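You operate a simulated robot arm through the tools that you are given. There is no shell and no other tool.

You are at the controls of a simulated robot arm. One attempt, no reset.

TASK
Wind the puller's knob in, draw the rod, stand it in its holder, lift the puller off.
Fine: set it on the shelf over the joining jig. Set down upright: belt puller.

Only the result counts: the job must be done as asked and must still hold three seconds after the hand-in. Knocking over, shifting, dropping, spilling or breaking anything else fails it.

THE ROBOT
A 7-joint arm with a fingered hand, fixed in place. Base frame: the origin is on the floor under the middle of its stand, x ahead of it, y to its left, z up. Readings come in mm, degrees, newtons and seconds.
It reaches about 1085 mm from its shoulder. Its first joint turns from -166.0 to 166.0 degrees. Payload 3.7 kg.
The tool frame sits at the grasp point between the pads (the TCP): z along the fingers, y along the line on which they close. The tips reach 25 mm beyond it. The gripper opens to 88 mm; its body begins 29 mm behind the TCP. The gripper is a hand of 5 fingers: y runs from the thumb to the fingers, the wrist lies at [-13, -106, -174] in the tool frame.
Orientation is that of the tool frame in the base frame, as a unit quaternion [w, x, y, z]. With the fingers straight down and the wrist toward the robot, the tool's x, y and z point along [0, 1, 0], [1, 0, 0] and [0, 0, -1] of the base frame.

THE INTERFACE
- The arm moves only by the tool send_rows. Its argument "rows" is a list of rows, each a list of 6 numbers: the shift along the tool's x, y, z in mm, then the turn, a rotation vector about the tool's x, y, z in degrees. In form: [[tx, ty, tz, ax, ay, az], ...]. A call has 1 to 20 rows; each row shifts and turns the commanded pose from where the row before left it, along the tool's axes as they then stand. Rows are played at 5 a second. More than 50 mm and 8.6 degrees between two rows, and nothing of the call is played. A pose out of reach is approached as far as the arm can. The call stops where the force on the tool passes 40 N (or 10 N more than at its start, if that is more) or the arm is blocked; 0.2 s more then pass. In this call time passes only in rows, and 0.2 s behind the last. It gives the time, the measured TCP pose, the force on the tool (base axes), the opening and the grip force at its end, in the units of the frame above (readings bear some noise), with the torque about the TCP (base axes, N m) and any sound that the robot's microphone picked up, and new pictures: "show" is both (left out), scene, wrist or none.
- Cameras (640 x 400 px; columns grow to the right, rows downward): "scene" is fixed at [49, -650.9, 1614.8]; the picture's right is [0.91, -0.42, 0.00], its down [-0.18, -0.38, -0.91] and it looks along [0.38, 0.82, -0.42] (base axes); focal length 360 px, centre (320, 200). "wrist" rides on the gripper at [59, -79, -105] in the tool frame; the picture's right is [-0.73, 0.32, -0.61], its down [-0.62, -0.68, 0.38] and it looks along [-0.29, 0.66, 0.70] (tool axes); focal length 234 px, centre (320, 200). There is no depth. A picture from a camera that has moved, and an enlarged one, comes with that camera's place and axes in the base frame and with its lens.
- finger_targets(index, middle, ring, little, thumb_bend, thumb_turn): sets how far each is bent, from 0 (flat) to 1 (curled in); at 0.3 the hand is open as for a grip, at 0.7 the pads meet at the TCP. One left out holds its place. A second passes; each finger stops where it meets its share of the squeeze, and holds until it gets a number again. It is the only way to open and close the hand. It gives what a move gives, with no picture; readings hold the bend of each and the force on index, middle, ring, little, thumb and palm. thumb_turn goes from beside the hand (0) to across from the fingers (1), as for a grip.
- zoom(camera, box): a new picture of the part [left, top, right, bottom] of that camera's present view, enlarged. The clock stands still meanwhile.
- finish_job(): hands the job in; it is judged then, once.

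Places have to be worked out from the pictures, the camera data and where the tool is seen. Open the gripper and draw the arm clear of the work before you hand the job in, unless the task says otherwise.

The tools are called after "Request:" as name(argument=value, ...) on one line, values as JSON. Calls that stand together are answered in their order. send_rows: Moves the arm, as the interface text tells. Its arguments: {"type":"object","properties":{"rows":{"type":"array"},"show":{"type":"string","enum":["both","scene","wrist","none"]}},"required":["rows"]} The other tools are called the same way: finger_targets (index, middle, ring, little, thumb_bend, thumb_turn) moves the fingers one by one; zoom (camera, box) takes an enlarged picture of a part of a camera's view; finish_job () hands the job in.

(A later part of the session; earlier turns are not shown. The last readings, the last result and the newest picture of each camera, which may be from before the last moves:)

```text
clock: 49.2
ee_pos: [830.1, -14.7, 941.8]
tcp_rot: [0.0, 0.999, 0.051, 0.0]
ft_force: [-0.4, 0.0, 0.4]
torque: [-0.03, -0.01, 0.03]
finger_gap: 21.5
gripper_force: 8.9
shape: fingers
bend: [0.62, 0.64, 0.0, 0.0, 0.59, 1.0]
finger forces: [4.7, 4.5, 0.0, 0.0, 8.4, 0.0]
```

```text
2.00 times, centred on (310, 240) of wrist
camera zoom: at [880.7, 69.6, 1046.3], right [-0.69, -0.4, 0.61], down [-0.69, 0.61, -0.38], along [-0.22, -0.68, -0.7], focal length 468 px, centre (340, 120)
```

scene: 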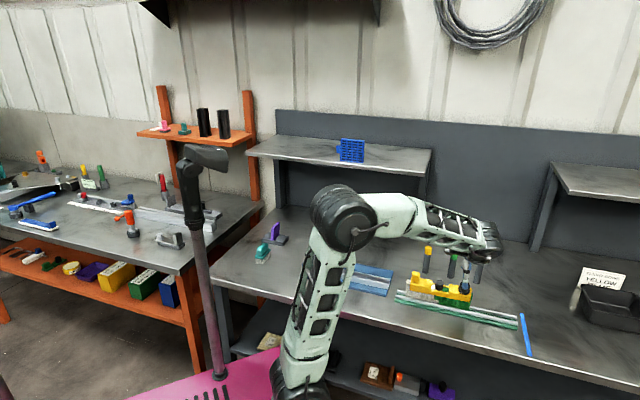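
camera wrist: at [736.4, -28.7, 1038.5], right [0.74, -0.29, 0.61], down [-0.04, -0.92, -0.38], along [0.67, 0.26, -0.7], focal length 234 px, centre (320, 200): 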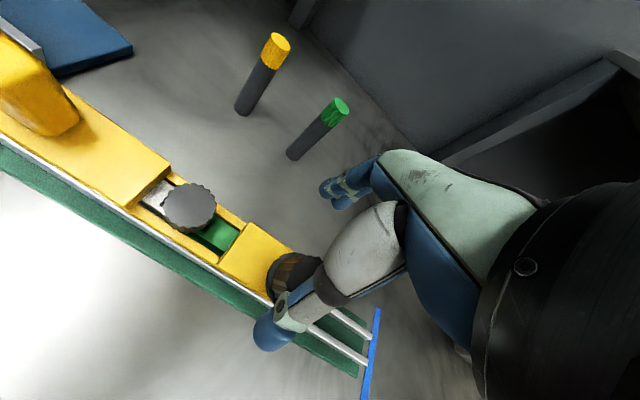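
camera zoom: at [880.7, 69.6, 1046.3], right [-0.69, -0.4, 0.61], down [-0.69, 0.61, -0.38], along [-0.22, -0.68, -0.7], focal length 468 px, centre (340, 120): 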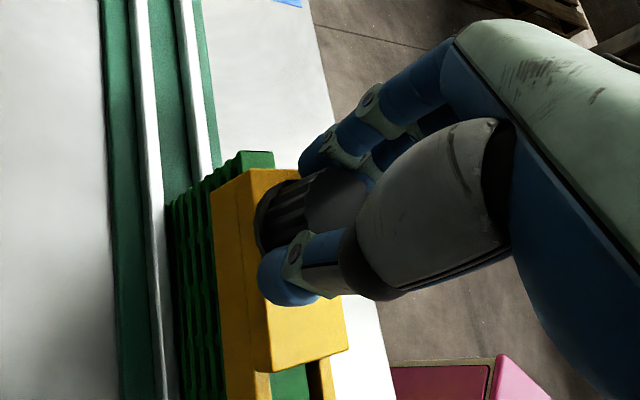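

About 129° turned with no stop yet. The bend symmetry tells me the knob sits right at the TCP, so I'll drop the offset compensation. I release, swing back to +85° and re-grip for another stroke.

Request:
finger_targets(index=0.45, thumb_bend=0.45, middle=0.45, thumb_turn=0.98)

Request:
zoom(camera="scene", box=[400, 260, 480, 310])

Request:
zoom(camera="wrist", box=[200, 140, 420, 340])

```text
clock: 50.2
ee_pos: [831.4, -14.0, 942.5]
tcp_rot: [0.001, 0.999, 0.052, 0.0]
ft_force: [0.7, 0.2, -0.2]
torque: [0.01, 0.0, 0.0]
finger_gap: 52.3
gripper_force: 0.0
shape: fingers
bend: [0.45, 0.45, 0.0, 0.0, 0.45, 0.97]
finger forces: [0.1, 0.0, 0.0, 0.0, 0.0, 0.1]
```

```text
8.00 times, centred on (440, 285) of scene
camera zoom: at [49.0, -650.9, 1614.8], right [0.91, -0.42, 0.0], down [-0.18, -0.38, -0.91], along [0.38, 0.82, -0.42], focal length 2880 px, centre (-640, -480)
```

zoom: 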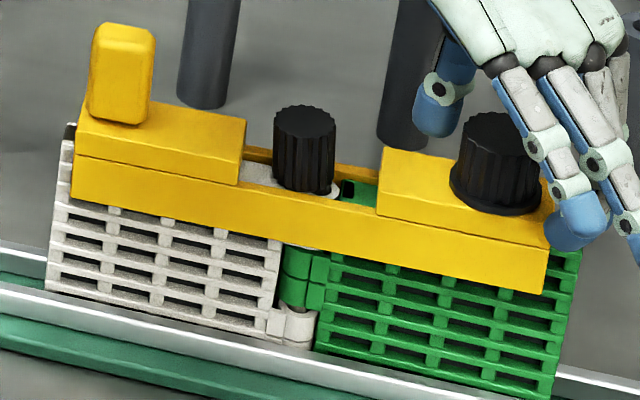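

```text
2.00 times, centred on (310, 240) of wrist
camera zoom: at [880.5, 69.8, 1046.3], right [-0.69, -0.4, 0.61], down [-0.69, 0.61, -0.38], along [-0.22, -0.68, -0.7], focal length 468 px, centre (340, 120)
```

zoom: 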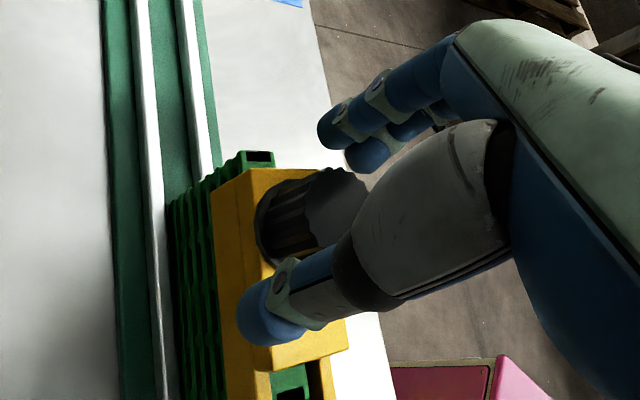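

It stays upright. The knob is at about (828,−12), so I re-centre there and swing back to +85° to grip again.

Request:
send_rows(rows=[[-2.6, -2.0, 0, 0, 0, 0], [0, 0, 0, 0, 0, -8.5], [0, 0, 0, 0, 0, -8.5], [0, 0, 0, 0, 0, -8.5], [0, 0, 0, 0, 0, -8.5], [0, 0, 0, 0, 0, -8.5], [0, 0, 0, 0, 0, -8.5], [0, 0, 0, 0, 0, -8.5], [0, 0, 0, 0, 0, -8.5], [0, 0, 0, 0, 0, -8.5], [0, 0, 0, 0, 0, -8.5], [0, 0, 0, 0, 0, -8.5], [0, 0, 0, 0, 0, -8.5], [0, 0, 0, 0, 0, -8.5], [0, 0, 0, 0, 0, -8.5], [0, 0, 0, 0, 0, -8.5], [0, 0, 0, 0, 0, -8.5], [0, 0, 0, 0, 0, -8.5], [0, 0, 0, 0, 0, -8.5]], show="none")

Request:
zoom(camera="wrist", box=[200, 140, 420, 340])

Request:
zoom(camera="scene", box=[400, 260, 480, 310])

```text
clock: 54.2
ee_pos: [827.2, -11.9, 941.0]
tcp_rot: [0.0, 0.181, 0.983, 0.0]
ft_force: [0.3, 0.3, 0.0]
torque: [-0.03, -0.03, -0.02]
finger_gap: 52.0
gripper_force: 0.1
shape: fingers
bend: [0.45, 0.45, 0.0, 0.0, 0.45, 0.97]
finger forces: [0.0, 0.0, 0.0, 0.1, 0.0, 0.0]
```

```text
2.00 times, centred on (310, 240) of wrist
camera zoom: at [744.1, -65.8, 1046.3], right [0.79, 0.04, 0.61], down [0.34, -0.86, -0.38], along [0.51, 0.51, -0.7], focal length 468 px, centre (340, 120)
```

zoom: 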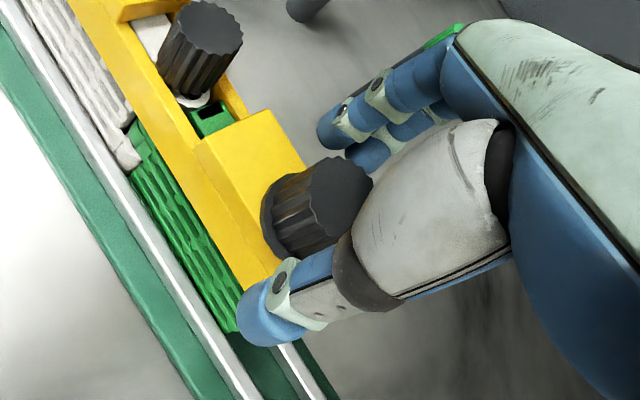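

```text
8.00 times, centred on (440, 285) of scene
camera zoom: at [49.0, -650.9, 1614.8], right [0.91, -0.42, 0.0], down [-0.18, -0.38, -0.91], along [0.38, 0.82, -0.42], focal length 2880 px, centre (-640, -480)
```

zoom: 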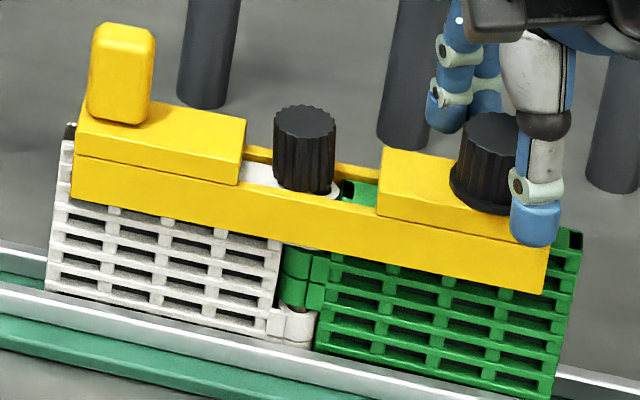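

The puller stood still during the swing. I grip again and turn on.

Request:
finger_targets(index=0.7, thumb_bend=0.7, middle=0.7)

Request:
zoom(camera="wrist", box=[200, 140, 420, 340])

Request:
send_rows(rows=[[0, 0, 0, 0, 0, 6], [0, 0, 0, 0, 0, 6], [0, 0, 0, 0, 0, 6], [0, 0, 0, 0, 0, 6]], show="none")

Request:
zoom(camera="scene", box=[400, 260, 480, 310])

```text
clock: 55.2
ee_pos: [828.0, -12.3, 941.9]
tcp_rot: [0.0, 0.182, 0.983, 0.0]
ft_force: [-0.1, 0.7, 0.4]
torque: [0.03, 0.0, -0.02]
finger_gap: 21.2
gripper_force: 9.0
shape: fingers
bend: [0.61, 0.64, 0.0, 0.0, 0.59, 0.99]
finger forces: [4.7, 4.7, 0.1, 0.0, 8.4, 0.0]
```

```text
2.00 times, centred on (310, 240) of wrist
camera zoom: at [744.1, -65.6, 1046.3], right [0.79, 0.04, 0.61], down [0.34, -0.86, -0.38], along [0.51, 0.51, -0.7], focal length 468 px, centre (340, 120)
```

zoom: 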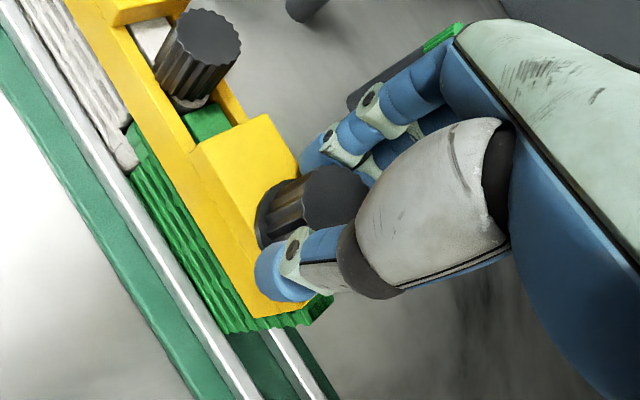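

```text
clock: 56.2
ee_pos: [828.7, -13.0, 941.6]
tcp_rot: [0.0, 0.384, 0.923, 0.0]
ft_force: [-0.5, 0.3, 0.1]
torque: [-0.02, -0.03, 0.06]
finger_gap: 21.3
gripper_force: 8.9
shape: fingers
bend: [0.62, 0.64, 0.0, 0.0, 0.59, 1.0]
finger forces: [4.4, 4.6, 0.0, 0.0, 8.4, 0.0]
```

```text
8.00 times, centred on (440, 285) of scene
camera zoom: at [49.0, -650.9, 1614.8], right [0.91, -0.42, 0.0], down [-0.18, -0.38, -0.91], along [0.38, 0.82, -0.42], focal length 2880 px, centre (-640, -480)
```

zoom: 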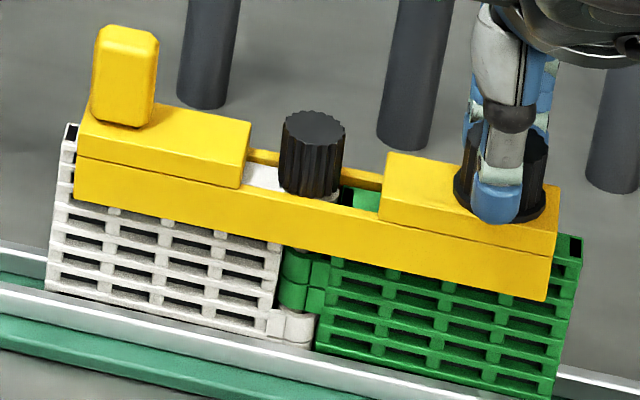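

Stable. I continue clockwise with checks.

Request:
send_rows(rows=[[0, 0, 0, 0, 0, 6], [0, 0, 0, 0, 0, 6], [0, 0, 0, 0, 0, 6], [0, 0, 0, 0, 0, 6], [0, 0, 0, 0, 0, 6], [0, 0, 0, 0, 0, 6], [0, 0, 0, 0, 0, 6]], show="none")

Request:
zoom(camera="scene", box=[400, 260, 480, 310])

```text
clock: 57.8
ee_pos: [826.9, -11.7, 942.7]
tcp_rot: [0.001, 0.688, 0.725, -0.001]
ft_force: [0.1, 0.1, 1.5]
torque: [0.02, -0.05, 0.01]
finger_gap: 20.9
gripper_force: 8.6
shape: fingers
bend: [0.62, 0.64, 0.0, 0.0, 0.59, 1.0]
finger forces: [4.6, 4.8, 0.0, 0.1, 8.5, 0.0]
```

```text
8.00 times, centred on (440, 285) of scene
camera zoom: at [49.0, -650.9, 1614.8], right [0.91, -0.42, 0.0], down [-0.18, -0.38, -0.91], along [0.38, 0.82, -0.42], focal length 2880 px, centre (-640, -480)
```

zoom: 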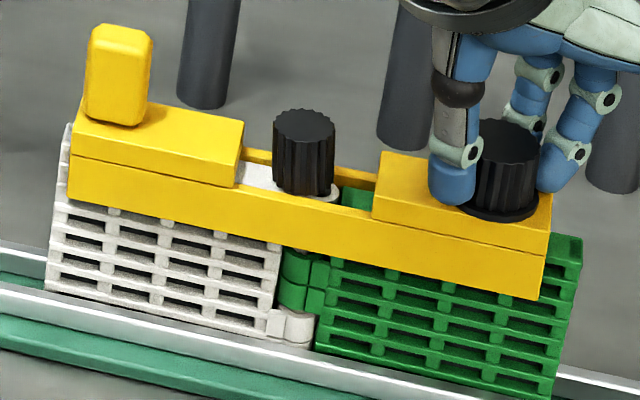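

Still free. I continue.

Request:
send_rows(rows=[[0, 0, 0, 0, 0, 6], [0, 0, 0, 0, 0, 6], [0, 0, 0, 0, 0, 6], [0, 0, 0, 0, 0, 6], [0, 0, 0, 0, 0, 6], [0, 0, 0, 0, 0, 6], [0, 0, 0, 0, 0, 6]], show="none")

Request:
send_rows(rows=[[0, 0, 0, 0, 0, 6], [0, 0, 0, 0, 0, 6], [0, 0, 0, 0, 0, 6], [0, 0, 0, 0, 0, 6], [0, 0, 0, 0, 0, 6], [0, 0, 0, 0, 0, 6], [0, 0, 0, 0, 0, 6]], show="none")

Request:
zoom(camera="scene", box=[400, 260, 480, 310])

Request:
zoom(camera="wrist", box=[200, 140, 420, 340])

```text
clock: 59.4
ee_pos: [828.4, -12.6, 942.1]
tcp_rot: [-0.001, 0.903, 0.43, 0.0]
ft_force: [1.6, 0.4, -1.4]
torque: [0.0, -0.1, 0.2]
finger_gap: 20.4
gripper_force: 9.2
shape: fingers
bend: [0.64, 0.63, 0.0, 0.0, 0.59, 1.0]
finger forces: [6.0, 5.2, 0.0, 0.0, 8.9, 0.0]
```

```text
clock: 61.0
ee_pos: [828.8, -13.8, 941.6]
tcp_rot: [0.0, 0.997, 0.078, -0.001]
ft_force: [0.8, -1.2, -1.2]
torque: [-0.02, -0.03, 0.04]
finger_gap: 0.1
gripper_force: 0.6
shape: fingers
bend: [0.7, 0.69, 0.0, 0.0, 0.7, 1.0]
finger forces: [0.0, 1.0, 0.0, 0.1, 0.0, 0.0]
```

```text
8.00 times, centred on (440, 285) of scene
camera zoom: at [49.0, -650.9, 1614.8], right [0.91, -0.42, 0.0], down [-0.18, -0.38, -0.91], along [0.38, 0.82, -0.42], focal length 2880 px, centre (-640, -480)
```

zoom: 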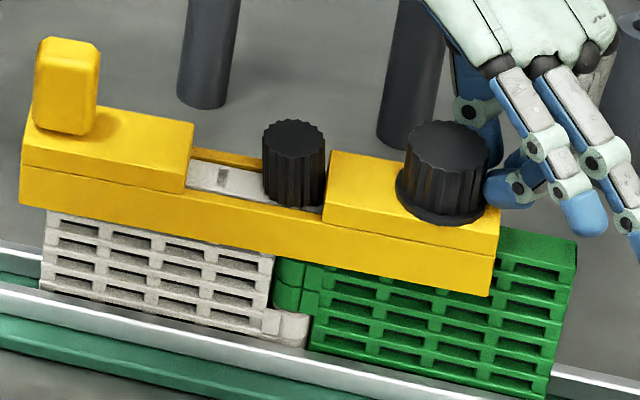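

```text
2.00 times, centred on (310, 240) of wrist
camera zoom: at [873.4, 74.1, 1046.4], right [-0.67, -0.43, 0.61], down [-0.72, 0.58, -0.38], along [-0.19, -0.69, -0.7], focal length 468 px, centre (340, 120)
```

zoom: 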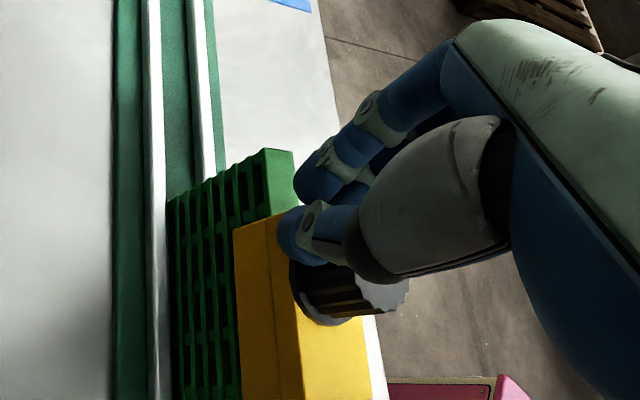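

The knob reached its stop (0.2 N·m at −39°), then the fingers slipped off and slid the loose puller about 24 mm along the belt. The knob is wound in. I lift the hand straight up and inspect.

Request:
send_rows(rows=[[0, 0, -15, 0, 0, 0], [0, 0, -30, 0, 0, 0], [0, 0, -40, 0, 0, 0]], show="none")

Request:
zoom(camera="scene", box=[395, 250, 490, 310])

Request:
zoom(camera="wrist", box=[150, 200, 350, 400])

```text
clock: 61.8
ee_pos: [828.0, -12.8, 1028.2]
tcp_rot: [0.0, 0.997, 0.078, 0.0]
ft_force: [0.2, -0.4, 0.5]
torque: [0.0, 0.0, 0.0]
finger_gap: 0.0
gripper_force: 0.0
shape: fingers
bend: [0.7, 0.7, 0.0, 0.0, 0.7, 1.0]
finger forces: [0.1, 0.1, 0.1, 0.0, 0.0, 0.0]
```

```text
6.67 times, centred on (442, 280) of scene
camera zoom: at [49.0, -650.9, 1614.8], right [0.91, -0.42, 0.0], down [-0.18, -0.38, -0.91], along [0.38, 0.82, -0.42], focal length 2400 px, centre (-497, -333)
```

zoom: 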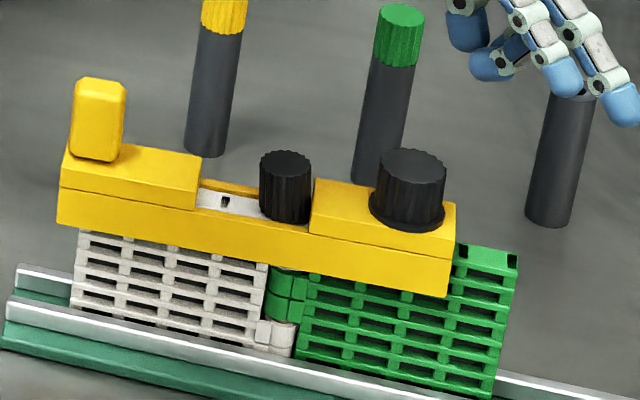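

```text
2.00 times, centred on (250, 300) of wrist
camera zoom: at [873.8, 74.1, 1132.2], right [-0.67, -0.43, 0.61], down [-0.72, 0.58, -0.38], along [-0.18, -0.69, -0.7], focal length 468 px, centre (460, 0)
```

zoom: 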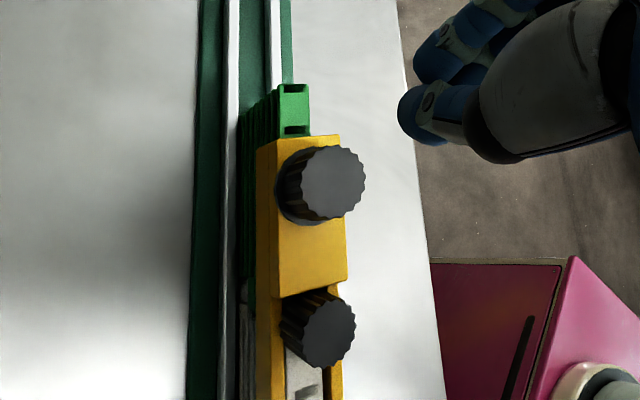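

Everything stands upright. The puller's right block now touches the rod head, so I'll slide the puller back about 13 mm by its handle to free finger room. I move above the handle at about (716,104) with the hand across the bar.

Request:
send_rows(rows=[[-23.1, -33.3, 0, 0, 0, 0], [-23.1, -33.3, 0, 0, 0, 0], [-23.1, -33.3, 0, 0, 0, 0], [-23.1, -33.3, 0, 0, 0, 0], [0, 0, 0, 0, 0, -8.4], [0, 0, 0, 0, 0, -8.4], [0, 0, 0, 0, 0, -8.4], [0, 0, 0, 0, 0, -8.4], [0, 0, 0, 0, 0, -8.4], [0, 0, 0, 0, 0, -8.4], [0, 0, 0, 0, 0, -8.4], [0, 0, 0, 0, 0, -8.4], [0, 0, 0, 0, 0, -8.4], [0, 0, 0, 0, 0, -8.4], [0, 0, 0, 0, 0, -8.4], [0, 0, 0, 0, 0, -8.4], [0, 0, 0, 0, 0, -8.4], [0, 0, 0, 0, 0, -8.4], [0, 0, 0, 0, 0, -8.4]], show="none")

Request:
finger_targets(index=0.35, thumb_bend=0.35, middle=0.35, thumb_turn=0.98)

Request:
zoom(camera="wrist", box=[120, 160, 420, 360])

Request:
zoom(camera="scene", box=[390, 220, 490, 310])

```text
clock: 65.8
ee_pos: [716.7, 104.2, 1026.1]
tcp_rot: [0.0, 0.383, 0.924, 0.001]
ft_force: [-0.3, 0.6, -0.5]
torque: [-0.01, 0.03, -0.01]
finger_gap: 0.0
gripper_force: 0.1
shape: fingers
bend: [0.7, 0.7, 0.0, 0.0, 0.7, 1.0]
finger forces: [0.0, 0.0, 0.0, 0.0, 0.1, 0.0]
```

```text
clock: 66.8
ee_pos: [714.9, 103.7, 1025.8]
tcp_rot: [-0.001, 0.383, 0.924, 0.0]
ft_force: [-0.7, 0.1, 0.1]
torque: [0.02, -0.01, 0.0]
finger_gap: 73.8
gripper_force: 0.0
shape: fingers
bend: [0.35, 0.35, 0.0, 0.0, 0.35, 0.96]
finger forces: [0.0, 0.0, 0.0, 0.0, 0.1, 0.0]
```

```text
2.00 times, centred on (270, 260) of wrist
camera zoom: at [617.9, 89.9, 1131.6], right [0.74, -0.29, 0.61], down [-0.04, -0.92, -0.38], along [0.67, 0.26, -0.7], focal length 468 px, centre (420, 80)
```

zoom: 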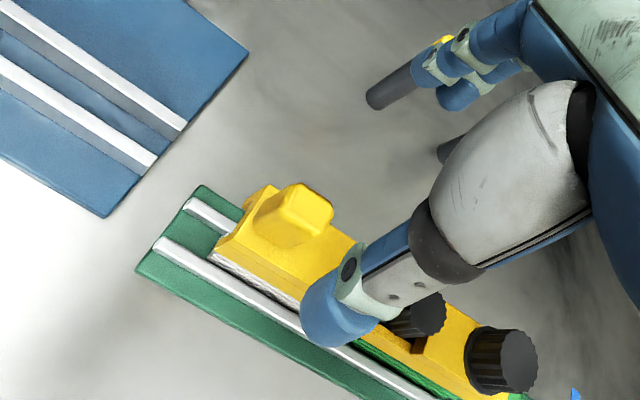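

```text
4.44 times, centred on (440, 265) of scene
camera zoom: at [49.0, -650.9, 1614.8], right [0.91, -0.42, 0.0], down [-0.18, -0.38, -0.91], along [0.38, 0.82, -0.42], focal length 1600 px, centre (-213, -89)
```

zoom: 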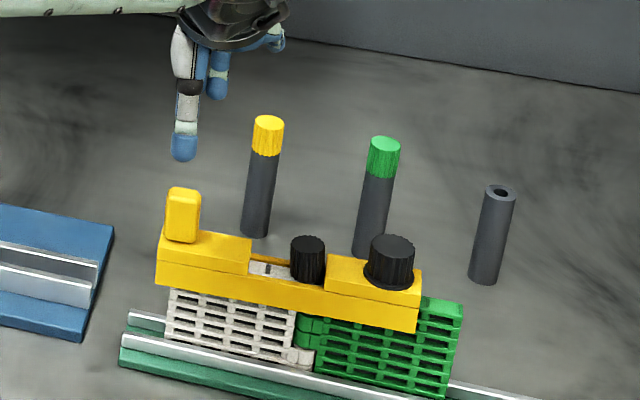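

The handle is at about e 430, n 576 with its top at 945. I descend around it and close the three fingers on it.

Request:
send_rows(rows=[[2, -2, 20, 0, 0, 0], [0, 0, 25, 0, 0, 0], [0, 0, 25, 0, 0, 0], [0, 0, 17, 0, 0, 0]], show="none")

Request:
zoom(camera="wrist", box=[200, 140, 420, 340])

Request:
zoom(camera="scene", box=[390, 230, 490, 310])

```text
clock: 67.8
ee_pos: [713.8, 105.8, 939.5]
tcp_rot: [-0.001, 0.383, 0.924, 0.001]
ft_force: [0.2, -0.4, 0.8]
torque: [-0.01, 0.0, -0.01]
finger_gap: 73.7
gripper_force: 0.0
shape: fingers
bend: [0.35, 0.35, 0.0, 0.0, 0.35, 0.96]
finger forces: [0.0, 0.0, 0.1, 0.0, 0.0, 0.0]
```

```text
2.00 times, centred on (310, 240) of wrist
camera zoom: at [615.0, 89.9, 1044.1], right [0.74, -0.29, 0.61], down [-0.04, -0.92, -0.38], along [0.67, 0.26, -0.7], focal length 468 px, centre (340, 120)
```

zoom: 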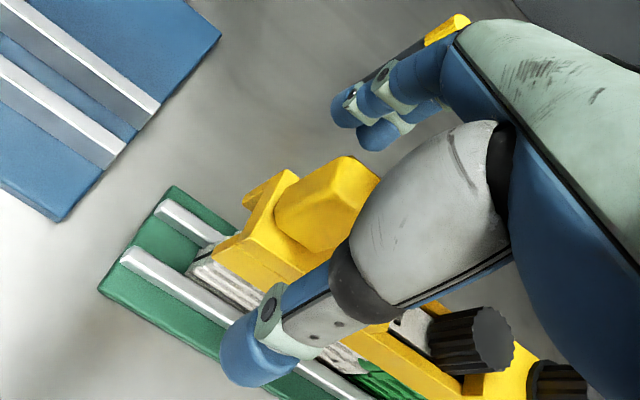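

```text
5.00 times, centred on (440, 270) of scene
camera zoom: at [49.0, -650.9, 1614.8], right [0.91, -0.42, 0.0], down [-0.18, -0.38, -0.91], along [0.38, 0.82, -0.42], focal length 1800 px, centre (-280, -150)
```

zoom: 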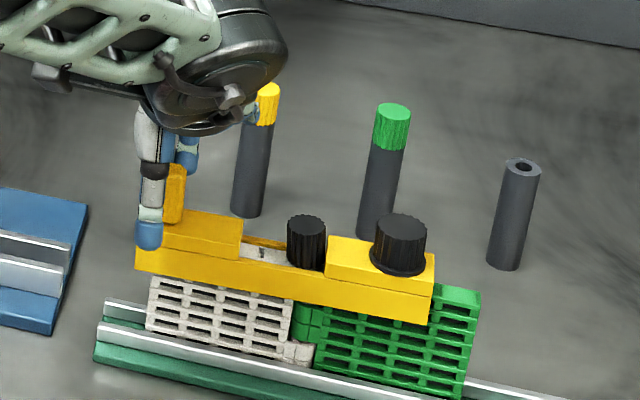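

The handle is between the fingers. I close the tripod on it and slide it along the belt a little.

Request:
finger_targets(index=0.7, thumb_bend=0.7, middle=0.7)

Request:
zoom(camera="wrist", box=[200, 140, 420, 340])

Request:
zoom(camera="scene", box=[390, 230, 490, 310])

```text
clock: 68.8
ee_pos: [713.5, 104.5, 939.7]
tcp_rot: [0.0, 0.383, 0.924, 0.001]
ft_force: [-0.2, 1.0, 0.2]
torque: [0.0, -0.03, 0.02]
finger_gap: 11.9
gripper_force: 5.7
shape: fingers
bend: [0.65, 0.66, 0.0, 0.0, 0.63, 1.0]
finger forces: [2.6, 2.9, 0.1, 0.1, 5.3, 0.0]
```

```text
2.00 times, centred on (310, 240) of wrist
camera zoom: at [615.1, 90.1, 1044.3], right [0.74, -0.29, 0.61], down [-0.04, -0.92, -0.38], along [0.67, 0.26, -0.7], focal length 468 px, centre (340, 120)
```

zoom: 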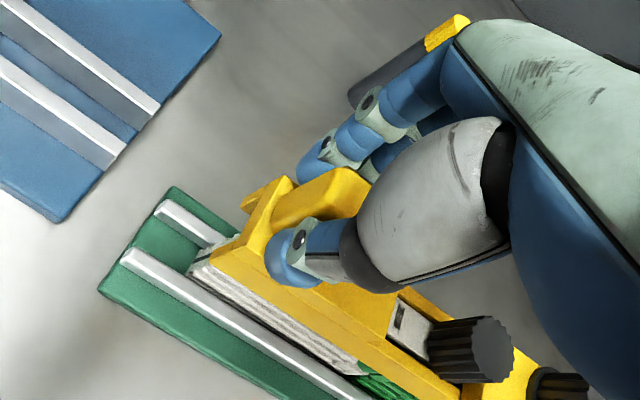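

```text
5.00 times, centred on (440, 270) of scene
camera zoom: at [49.0, -650.9, 1614.8], right [0.91, -0.42, 0.0], down [-0.18, -0.38, -0.91], along [0.38, 0.82, -0.42], focal length 1800 px, centre (-280, -150)
```

zoom: 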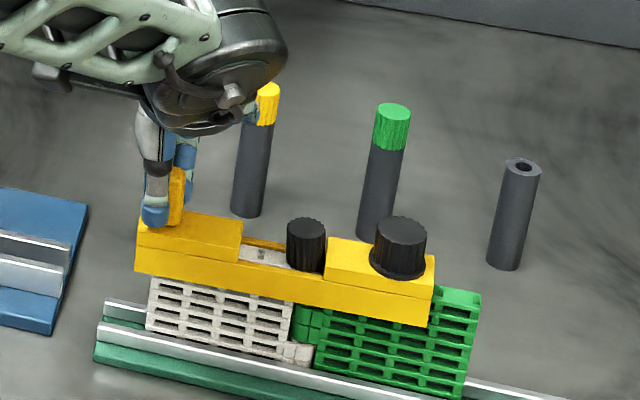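

Balanced grip on the handle. I slide it 13 mm toward +e (tool −x) slowly.

Request:
send_rows(rows=[[-2.5, 0, 0, 0, 0, 0], [-2.5, 0, 0, 0, 0, 0], [-2.5, 0, 0, 0, 0, 0], [-2.5, 0, 0, 0, 0, 0], [-2.5, 0, 0, 0, 0, 0], [0, 0, 0, 0, 0, 0]], show="none")

Request:
zoom(camera="scene", box=[390, 230, 490, 310])

Request:
zoom(camera="wrist", box=[200, 140, 420, 340])

```text
clock: 70.2
ee_pos: [722.0, 96.3, 939.6]
tcp_rot: [0.0, 0.383, 0.924, 0.0]
ft_force: [-0.2, 0.2, -0.4]
torque: [-0.01, 0.03, 0.04]
finger_gap: 11.9
gripper_force: 4.9
shape: fingers
bend: [0.65, 0.66, 0.0, 0.0, 0.63, 1.0]
finger forces: [2.6, 3.0, 0.0, 0.1, 5.3, 0.1]
```

```text
5.00 times, centred on (440, 270) of scene
camera zoom: at [49.0, -650.9, 1614.8], right [0.91, -0.42, 0.0], down [-0.18, -0.38, -0.91], along [0.38, 0.82, -0.42], focal length 1800 px, centre (-280, -150)
```

zoom: 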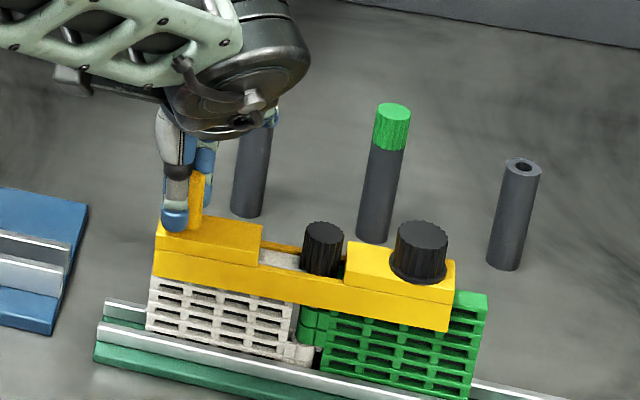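

```text
2.00 times, centred on (310, 240) of wrist
camera zoom: at [623.9, 81.3, 1044.3], right [0.74, -0.29, 0.61], down [-0.04, -0.92, -0.38], along [0.67, 0.26, -0.7], focal length 468 px, centre (340, 120)
```

zoom: 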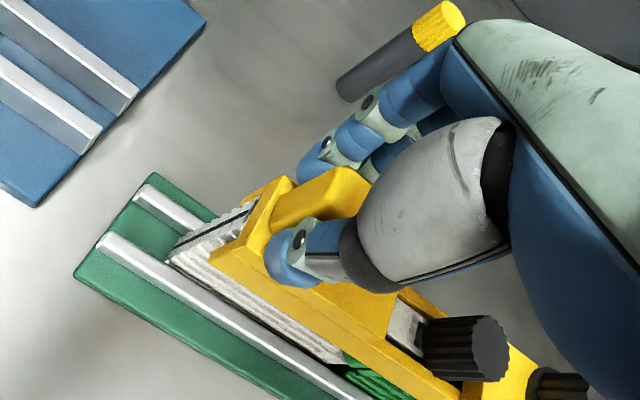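

The rod head returned to its original place as the block backed off, and the puller is still about 10 mm short of its original spot. I slide another 9 mm.

Request:
send_rows(rows=[[-2.25, 0, 0, 0, 0, 0], [-2.25, 0, 0, 0, 0, 0], [-2.25, 0, 0, 0, 0, 0], [-2.25, 0, 0, 0, 0, 0], [0, 0, 0, 0, 0, 0]], show="none")

Request:
zoom(camera="scene", box=[390, 230, 490, 310])

Request:
zoom(camera="wrist", box=[200, 140, 420, 340])

```text
clock: 71.4
ee_pos: [728.2, 89.8, 939.1]
tcp_rot: [0.001, 0.383, 0.924, 0.0]
ft_force: [-0.3, 0.3, 0.5]
torque: [0.04, 0.01, 0.01]
finger_gap: 11.7
gripper_force: 5.7
shape: fingers
bend: [0.65, 0.66, 0.0, 0.0, 0.63, 1.0]
finger forces: [2.6, 2.9, 0.1, 0.0, 5.3, 0.1]
```

```text
5.00 times, centred on (440, 270) of scene
camera zoom: at [49.0, -650.9, 1614.8], right [0.91, -0.42, 0.0], down [-0.18, -0.38, -0.91], along [0.38, 0.82, -0.42], focal length 1800 px, centre (-280, -150)
```

zoom: 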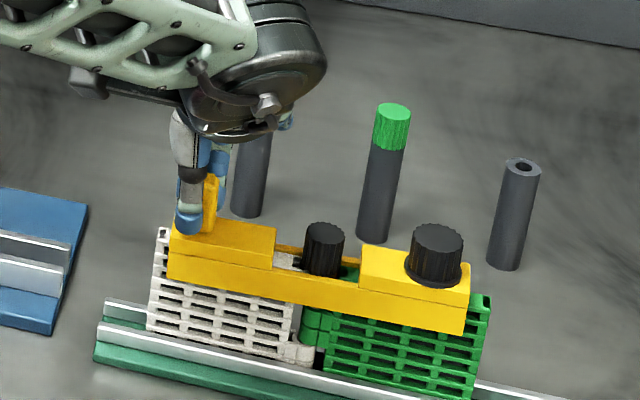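

```text
2.00 times, centred on (310, 240) of wrist
camera zoom: at [630.1, 75.1, 1044.3], right [0.74, -0.29, 0.61], down [-0.04, -0.92, -0.38], along [0.67, 0.26, -0.7], focal length 468 px, centre (340, 120)
```

zoom: 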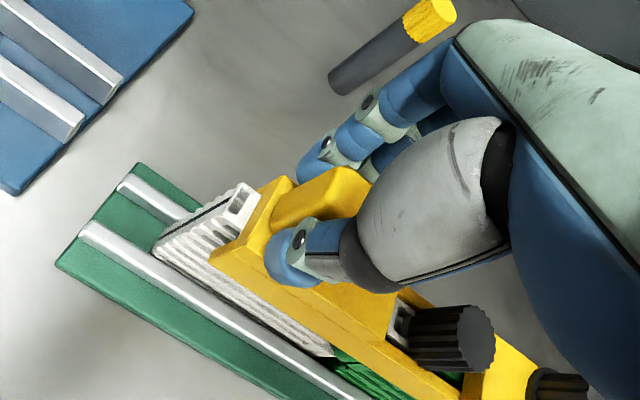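

The puller is back near its original spot, with the rod head clear on both sides. I release the handle, rise, and move above the rod head.

Request:
finger_targets(index=0.35, thumb_bend=0.35, middle=0.35, thumb_turn=0.98)

Request:
send_rows(rows=[[0, 0, -15, 0, 0, 0], [0, 0, -30, 0, 0, 0], [0, 0, -40, 0, 0, 0], [-25, 0, 0, 0, 0, 0], [-25, 0, 0, 0, 0, 0], [-25, 0, 0, 0, 0, 0], [0, 0, 0, 0, 0, 0]], show="none")

Request:
zoom(camera="wrist", box=[120, 160, 420, 360])

Request:
zoom(camera="scene", box=[390, 230, 490, 310])

```text
clock: 72.4
ee_pos: [729.0, 88.9, 938.4]
tcp_rot: [0.0, 0.383, 0.924, -0.001]
ft_force: [0.6, -0.7, -0.9]
torque: [0.01, -0.01, 0.04]
finger_gap: 74.0
gripper_force: 0.1
shape: fingers
bend: [0.35, 0.35, 0.0, 0.0, 0.35, 0.96]
finger forces: [0.1, 0.0, 0.0, 0.1, 0.0, 0.0]
```

```text
clock: 74.0
ee_pos: [781.6, 36.2, 1026.1]
tcp_rot: [0.0, 0.383, 0.924, -0.001]
ft_force: [-0.3, 0.2, -0.7]
torque: [0.02, 0.02, -0.01]
finger_gap: 74.1
gripper_force: 0.0
shape: fingers
bend: [0.35, 0.35, 0.0, 0.0, 0.35, 0.96]
finger forces: [0.0, 0.0, 0.1, 0.0, 0.1, 0.0]
```

```text
2.00 times, centred on (270, 260) of wrist
camera zoom: at [682.9, 21.3, 1130.5], right [0.74, -0.29, 0.61], down [-0.04, -0.92, -0.38], along [0.67, 0.26, -0.7], focal length 468 px, centre (420, 80)
```

zoom: 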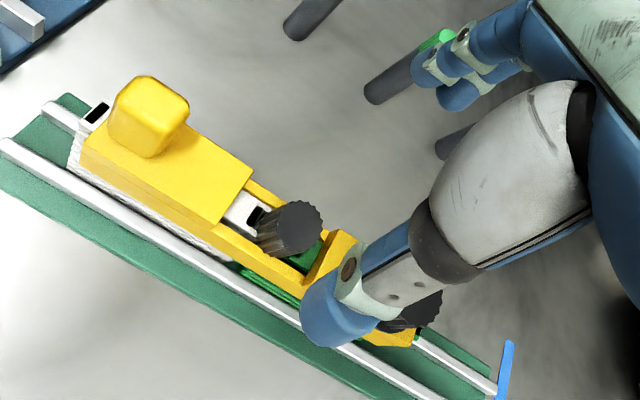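

```text
5.00 times, centred on (440, 270) of scene
camera zoom: at [49.0, -650.9, 1614.8], right [0.91, -0.42, 0.0], down [-0.18, -0.38, -0.91], along [0.38, 0.82, -0.42], focal length 1800 px, centre (-280, -150)
```

zoom: 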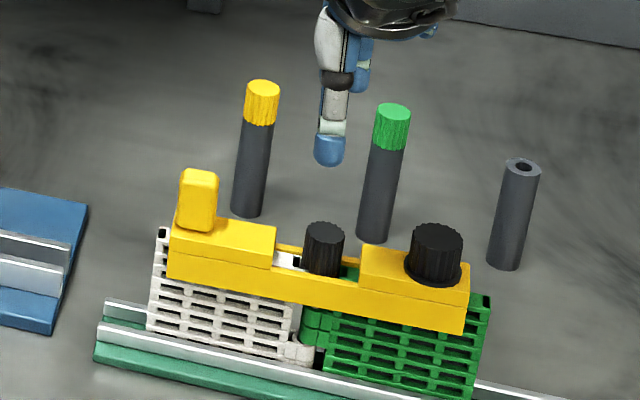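

The rod head is at about e 531, n 574. I position the hand just over it and descend beside the bar to about z 919.

Request:
send_rows(rows=[[-2.3, -1.3, 25, 0, 0, 0], [0, 0, 30, 0, 0, 0], [0, 0, 25, 0, 0, 0], [0, 0, 15, 0, 0, 0], [0, 0, 11, 0, 0, 0]], show="none")

Request:
zoom(camera="wrist", box=[200, 140, 420, 340])

Request:
zoom(camera="scene", box=[390, 230, 490, 310])

```text
clock: 75.2
ee_pos: [781.4, 34.5, 918.5]
tcp_rot: [0.0, 0.382, 0.924, -0.001]
ft_force: [0.3, 0.0, -0.3]
torque: [-0.01, 0.0, -0.01]
finger_gap: 74.0
gripper_force: 0.1
shape: fingers
bend: [0.35, 0.35, 0.0, 0.0, 0.35, 0.96]
finger forces: [0.0, 0.0, 0.0, 0.1, 0.0, 0.1]
```

```text
2.00 times, centred on (310, 240) of wrist
camera zoom: at [684.0, 18.9, 1023.2], right [0.74, -0.29, 0.61], down [-0.04, -0.92, -0.38], along [0.67, 0.26, -0.7], focal length 468 px, centre (340, 120)
```

zoom: 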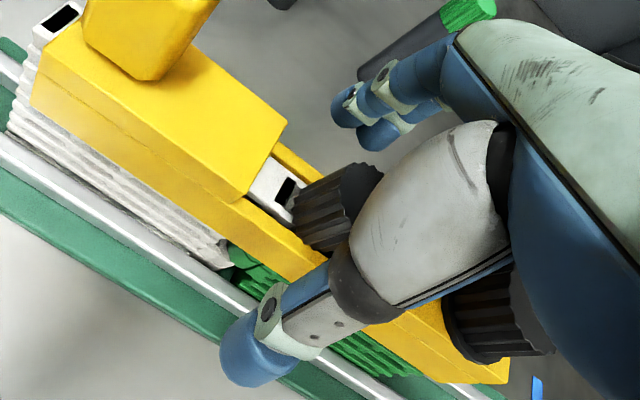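

```text
5.00 times, centred on (440, 270) of scene
camera zoom: at [49.0, -650.9, 1614.8], right [0.91, -0.42, 0.0], down [-0.18, -0.38, -0.91], along [0.38, 0.82, -0.42], focal length 1800 px, centre (-280, -150)
```

zoom: 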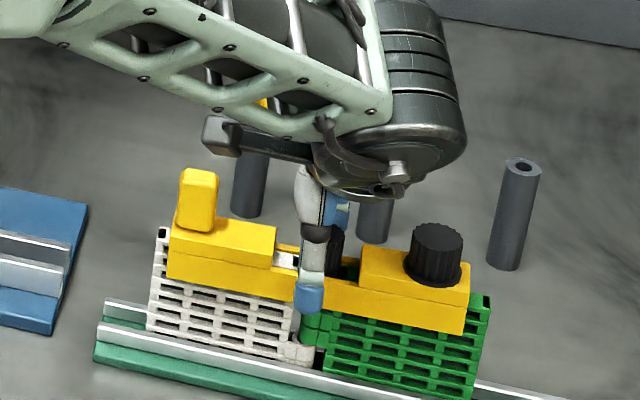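

I take a closer look at the head between the fingers before closing.

Request:
zoom(camera="wrist", box=[290, 190, 370, 270])

Request:
zoom(camera="scene", box=[420, 255, 470, 300])

```text
5.00 times, centred on (330, 230) of wrist
camera zoom: at [684.0, 18.9, 1023.2], right [0.74, -0.29, 0.61], down [-0.04, -0.92, -0.38], along [0.67, 0.26, -0.7], focal length 1171 px, centre (270, 50)
```

zoom: 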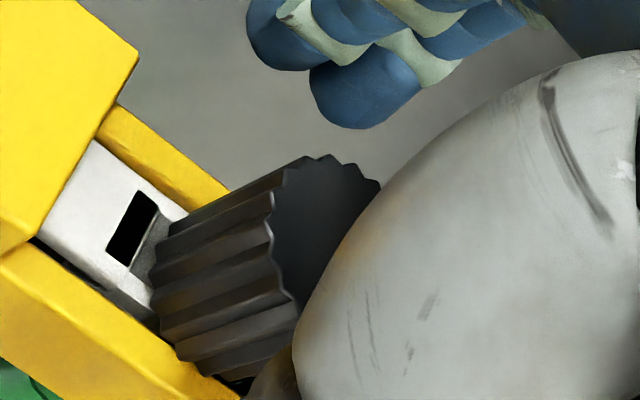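

```text
8.89 times, centred on (445, 278) of scene
camera zoom: at [49.0, -650.9, 1614.8], right [0.91, -0.42, 0.0], down [-0.18, -0.38, -0.91], along [0.38, 0.82, -0.42], focal length 3200 px, centre (-791, -489)
```

zoom: 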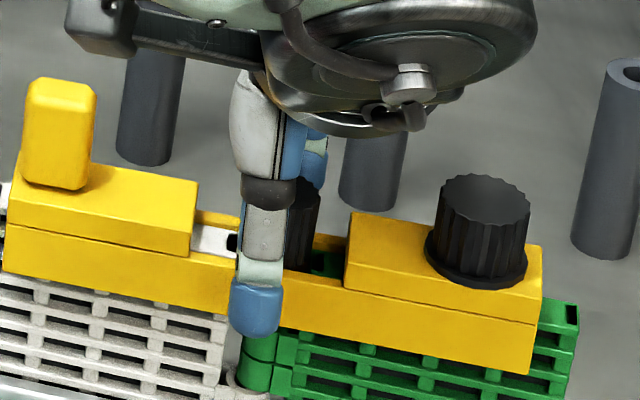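

Both views put the head about 5 mm to the +e side of my TCP. I shift 4 mm and close the tripod gently on the head.

Request:
send_rows(rows=[[-4, 0, 0, 0, 0, 0]], show="none")

Request:
finger_targets(index=0.55, thumb_bend=0.55, middle=0.55)

Request:
zoom(camera="scene", box=[420, 255, 470, 300])

Request:
zoom(camera="wrist", box=[200, 140, 420, 340])

```text
clock: 75.6
ee_pos: [785.3, 31.1, 917.1]
tcp_rot: [-0.001, 0.383, 0.924, 0.0]
ft_force: [-1.0, 0.2, 0.4]
torque: [-0.02, 0.01, -0.01]
finger_gap: 74.0
gripper_force: 0.1
shape: fingers
bend: [0.35, 0.35, 0.0, 0.0, 0.35, 0.96]
finger forces: [0.0, 0.1, 0.0, 0.0, 0.0, 0.0]
```

```text
clock: 76.6
ee_pos: [785.1, 32.0, 918.4]
tcp_rot: [0.001, 0.384, 0.924, 0.0]
ft_force: [-0.1, 0.2, 0.3]
torque: [0.02, 0.01, 0.0]
finger_gap: 31.1
gripper_force: 0.0
shape: fingers
bend: [0.55, 0.55, 0.0, 0.0, 0.55, 0.99]
finger forces: [0.0, 0.0, 0.0, 0.0, 0.0, 0.0]
```

```text
8.89 times, centred on (445, 278) of scene
camera zoom: at [49.0, -650.9, 1614.8], right [0.91, -0.42, 0.0], down [-0.18, -0.38, -0.91], along [0.38, 0.82, -0.42], focal length 3200 px, centre (-791, -489)
```

zoom: 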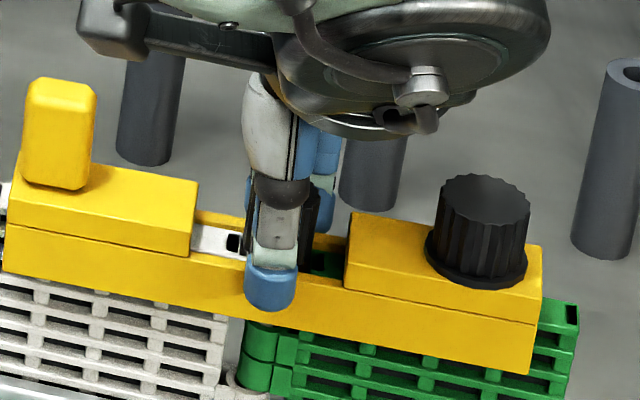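

```text
2.00 times, centred on (310, 240) of wrist
camera zoom: at [686.6, 16.3, 1023.2], right [0.74, -0.29, 0.61], down [-0.04, -0.92, -0.38], along [0.67, 0.26, -0.7], focal length 468 px, centre (340, 120)
```

zoom: 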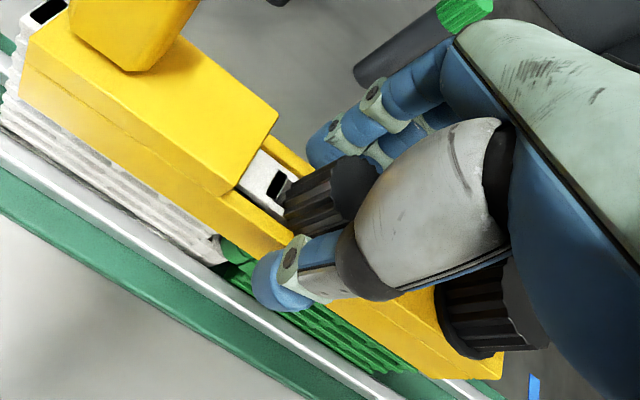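

Aligned and no contact yet; I close fully.

Request:
finger_targets(index=0.72, thumb_bend=0.72, middle=0.72)

Request:
zoom(camera="scene", box=[420, 255, 470, 300])

Request:
zoom(camera="wrist", box=[200, 140, 420, 340])

```text
clock: 77.6
ee_pos: [784.1, 30.2, 919.5]
tcp_rot: [0.0, 0.383, 0.924, 0.0]
ft_force: [-0.5, -0.4, 8.1]
torque: [-0.06, 0.08, 0.02]
finger_gap: 16.9
gripper_force: 12.5
shape: fingers
bend: [0.71, 0.65, 0.0, 0.0, 0.6, 0.99]
finger forces: [5.6, 4.9, 0.0, 0.0, 14.2, 0.0]
```

```text
8.89 times, centred on (445, 278) of scene
camera zoom: at [49.0, -650.9, 1614.8], right [0.91, -0.42, 0.0], down [-0.18, -0.38, -0.91], along [0.38, 0.82, -0.42], focal length 3200 px, centre (-791, -489)
```

zoom: 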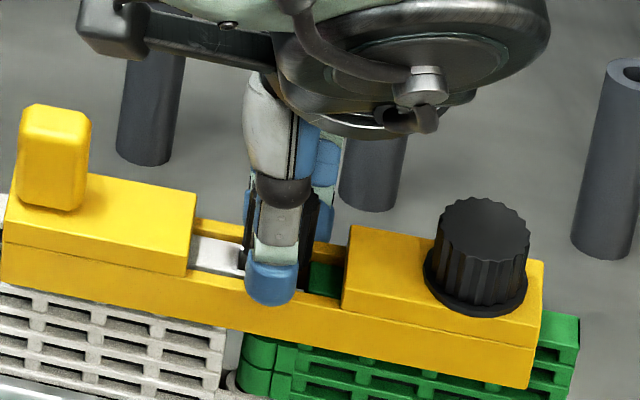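

```text
2.00 times, centred on (310, 240) of wrist
camera zoom: at [686.5, 16.2, 1023.5], right [0.74, -0.29, 0.61], down [-0.04, -0.92, -0.38], along [0.67, 0.26, -0.7], focal length 468 px, centre (340, 120)
```

zoom: 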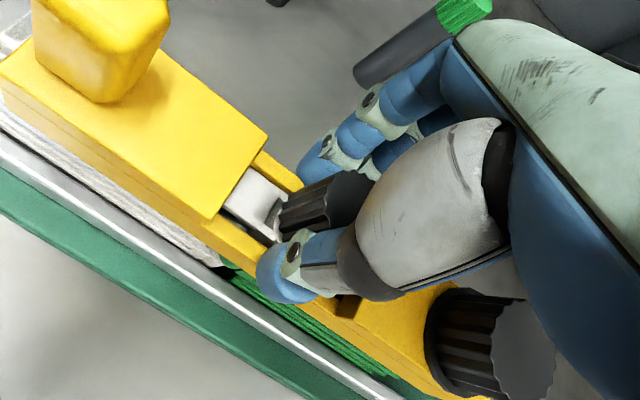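

The fingertips pressed on the bar's rails (8 N up) and leaned it forward. I open again, raise 7 mm and re-check.

Request:
finger_targets(index=0.45, thumb_bend=0.5, middle=0.45)

Request:
send_rows(rows=[[0, 0, -4, 0, 0, 0], [0, 0, -4, 0, 0, 0]], show="none")

Request:
zoom(camera="scene", box=[390, 230, 490, 310])

Request:
zoom(camera="wrist", box=[200, 140, 420, 340])

```text
clock: 78.6
ee_pos: [783.7, 31.2, 919.1]
tcp_rot: [0.0, 0.382, 0.924, 0.0]
ft_force: [-0.4, -0.1, 2.1]
torque: [-0.01, 0.01, 0.02]
finger_gap: 47.0
gripper_force: 1.4
shape: fingers
bend: [0.45, 0.45, 0.0, 0.0, 0.5, 0.98]
finger forces: [0.0, 0.0, 0.0, 0.1, 2.3, 0.0]
```

```text
clock: 79.2
ee_pos: [784.3, 30.7, 926.0]
tcp_rot: [0.0, 0.383, 0.924, 0.0]
ft_force: [-0.6, 0.2, 0.7]
torque: [-0.01, -0.01, 0.01]
finger_gap: 47.0
gripper_force: 0.0
shape: fingers
bend: [0.45, 0.45, 0.0, 0.0, 0.5, 0.98]
finger forces: [0.1, 0.1, 0.0, 0.1, 0.1, 0.0]
```

```text
5.00 times, centred on (440, 270) of scene
camera zoom: at [49.0, -650.9, 1614.8], right [0.91, -0.42, 0.0], down [-0.18, -0.38, -0.91], along [0.38, 0.82, -0.42], focal length 1800 px, centre (-280, -150)
```

zoom: 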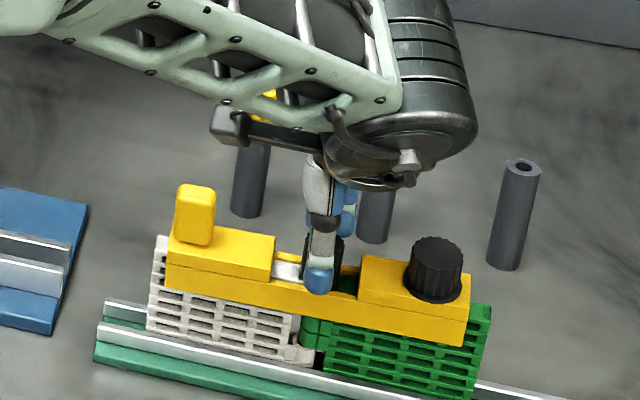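

```text
2.00 times, centred on (310, 240) of wrist
camera zoom: at [686.8, 16.5, 1030.9], right [0.74, -0.29, 0.61], down [-0.04, -0.92, -0.38], along [0.67, 0.26, -0.7], focal length 468 px, centre (340, 120)
```

zoom: 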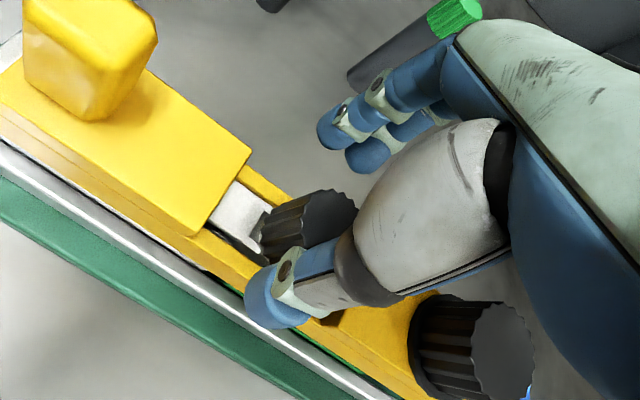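

Still leaning a bit. At the new height the tips clear the rails, so I shift 3 mm back and close; the squeeze should also straighten it.

Request:
send_rows(rows=[[0, 3, 0, 0, 0, 0]], show="none")

Request:
finger_targets(index=0.6, thumb_bend=0.6, middle=0.6)

Request:
zoom(camera="scene", box=[390, 230, 490, 310])

Request:
zoom(camera="wrist", box=[200, 140, 420, 340])

```text
clock: 79.6
ee_pos: [786.9, 32.6, 925.7]
tcp_rot: [0.0, 0.383, 0.924, 0.0]
ft_force: [-0.1, 0.1, -0.6]
torque: [0.02, -0.03, 0.0]
finger_gap: 47.1
gripper_force: 0.1
shape: fingers
bend: [0.45, 0.45, 0.0, 0.0, 0.5, 0.98]
finger forces: [0.1, 0.0, 0.0, 0.0, 0.0, 0.0]
```

```text
clock: 80.6
ee_pos: [787.0, 32.8, 926.3]
tcp_rot: [0.0, 0.383, 0.924, 0.0]
ft_force: [-0.5, -0.5, 0.2]
torque: [0.0, 0.01, -0.02]
finger_gap: 20.1
gripper_force: 0.3
shape: fingers
bend: [0.6, 0.6, 0.0, 0.0, 0.6, 0.99]
finger forces: [0.1, 0.0, 0.1, 0.0, 0.1, 0.0]
```

```text
5.00 times, centred on (440, 270) of scene
camera zoom: at [49.0, -650.9, 1614.8], right [0.91, -0.42, 0.0], down [-0.18, -0.38, -0.91], along [0.38, 0.82, -0.42], focal length 1800 px, centre (-280, -150)
```

zoom: 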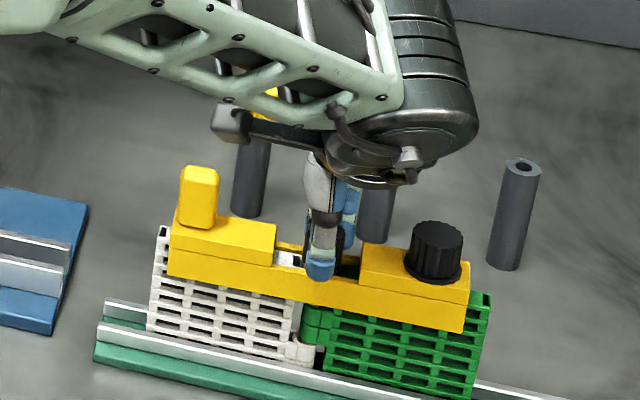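

```text
2.00 times, centred on (310, 240) of wrist
camera zoom: at [689.1, 18.4, 1030.9], right [0.74, -0.29, 0.61], down [-0.04, -0.92, -0.38], along [0.67, 0.26, -0.7], focal length 468 px, centre (340, 120)
```

zoom: 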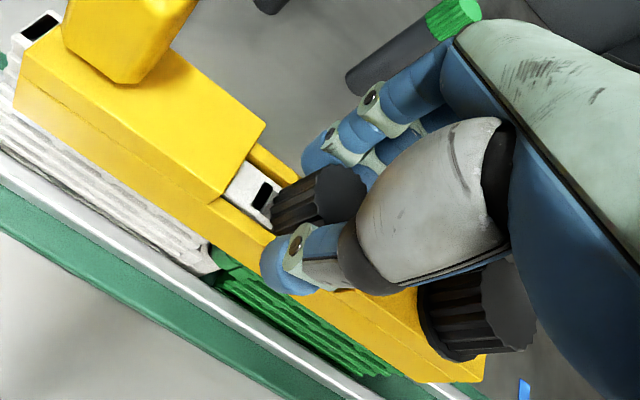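

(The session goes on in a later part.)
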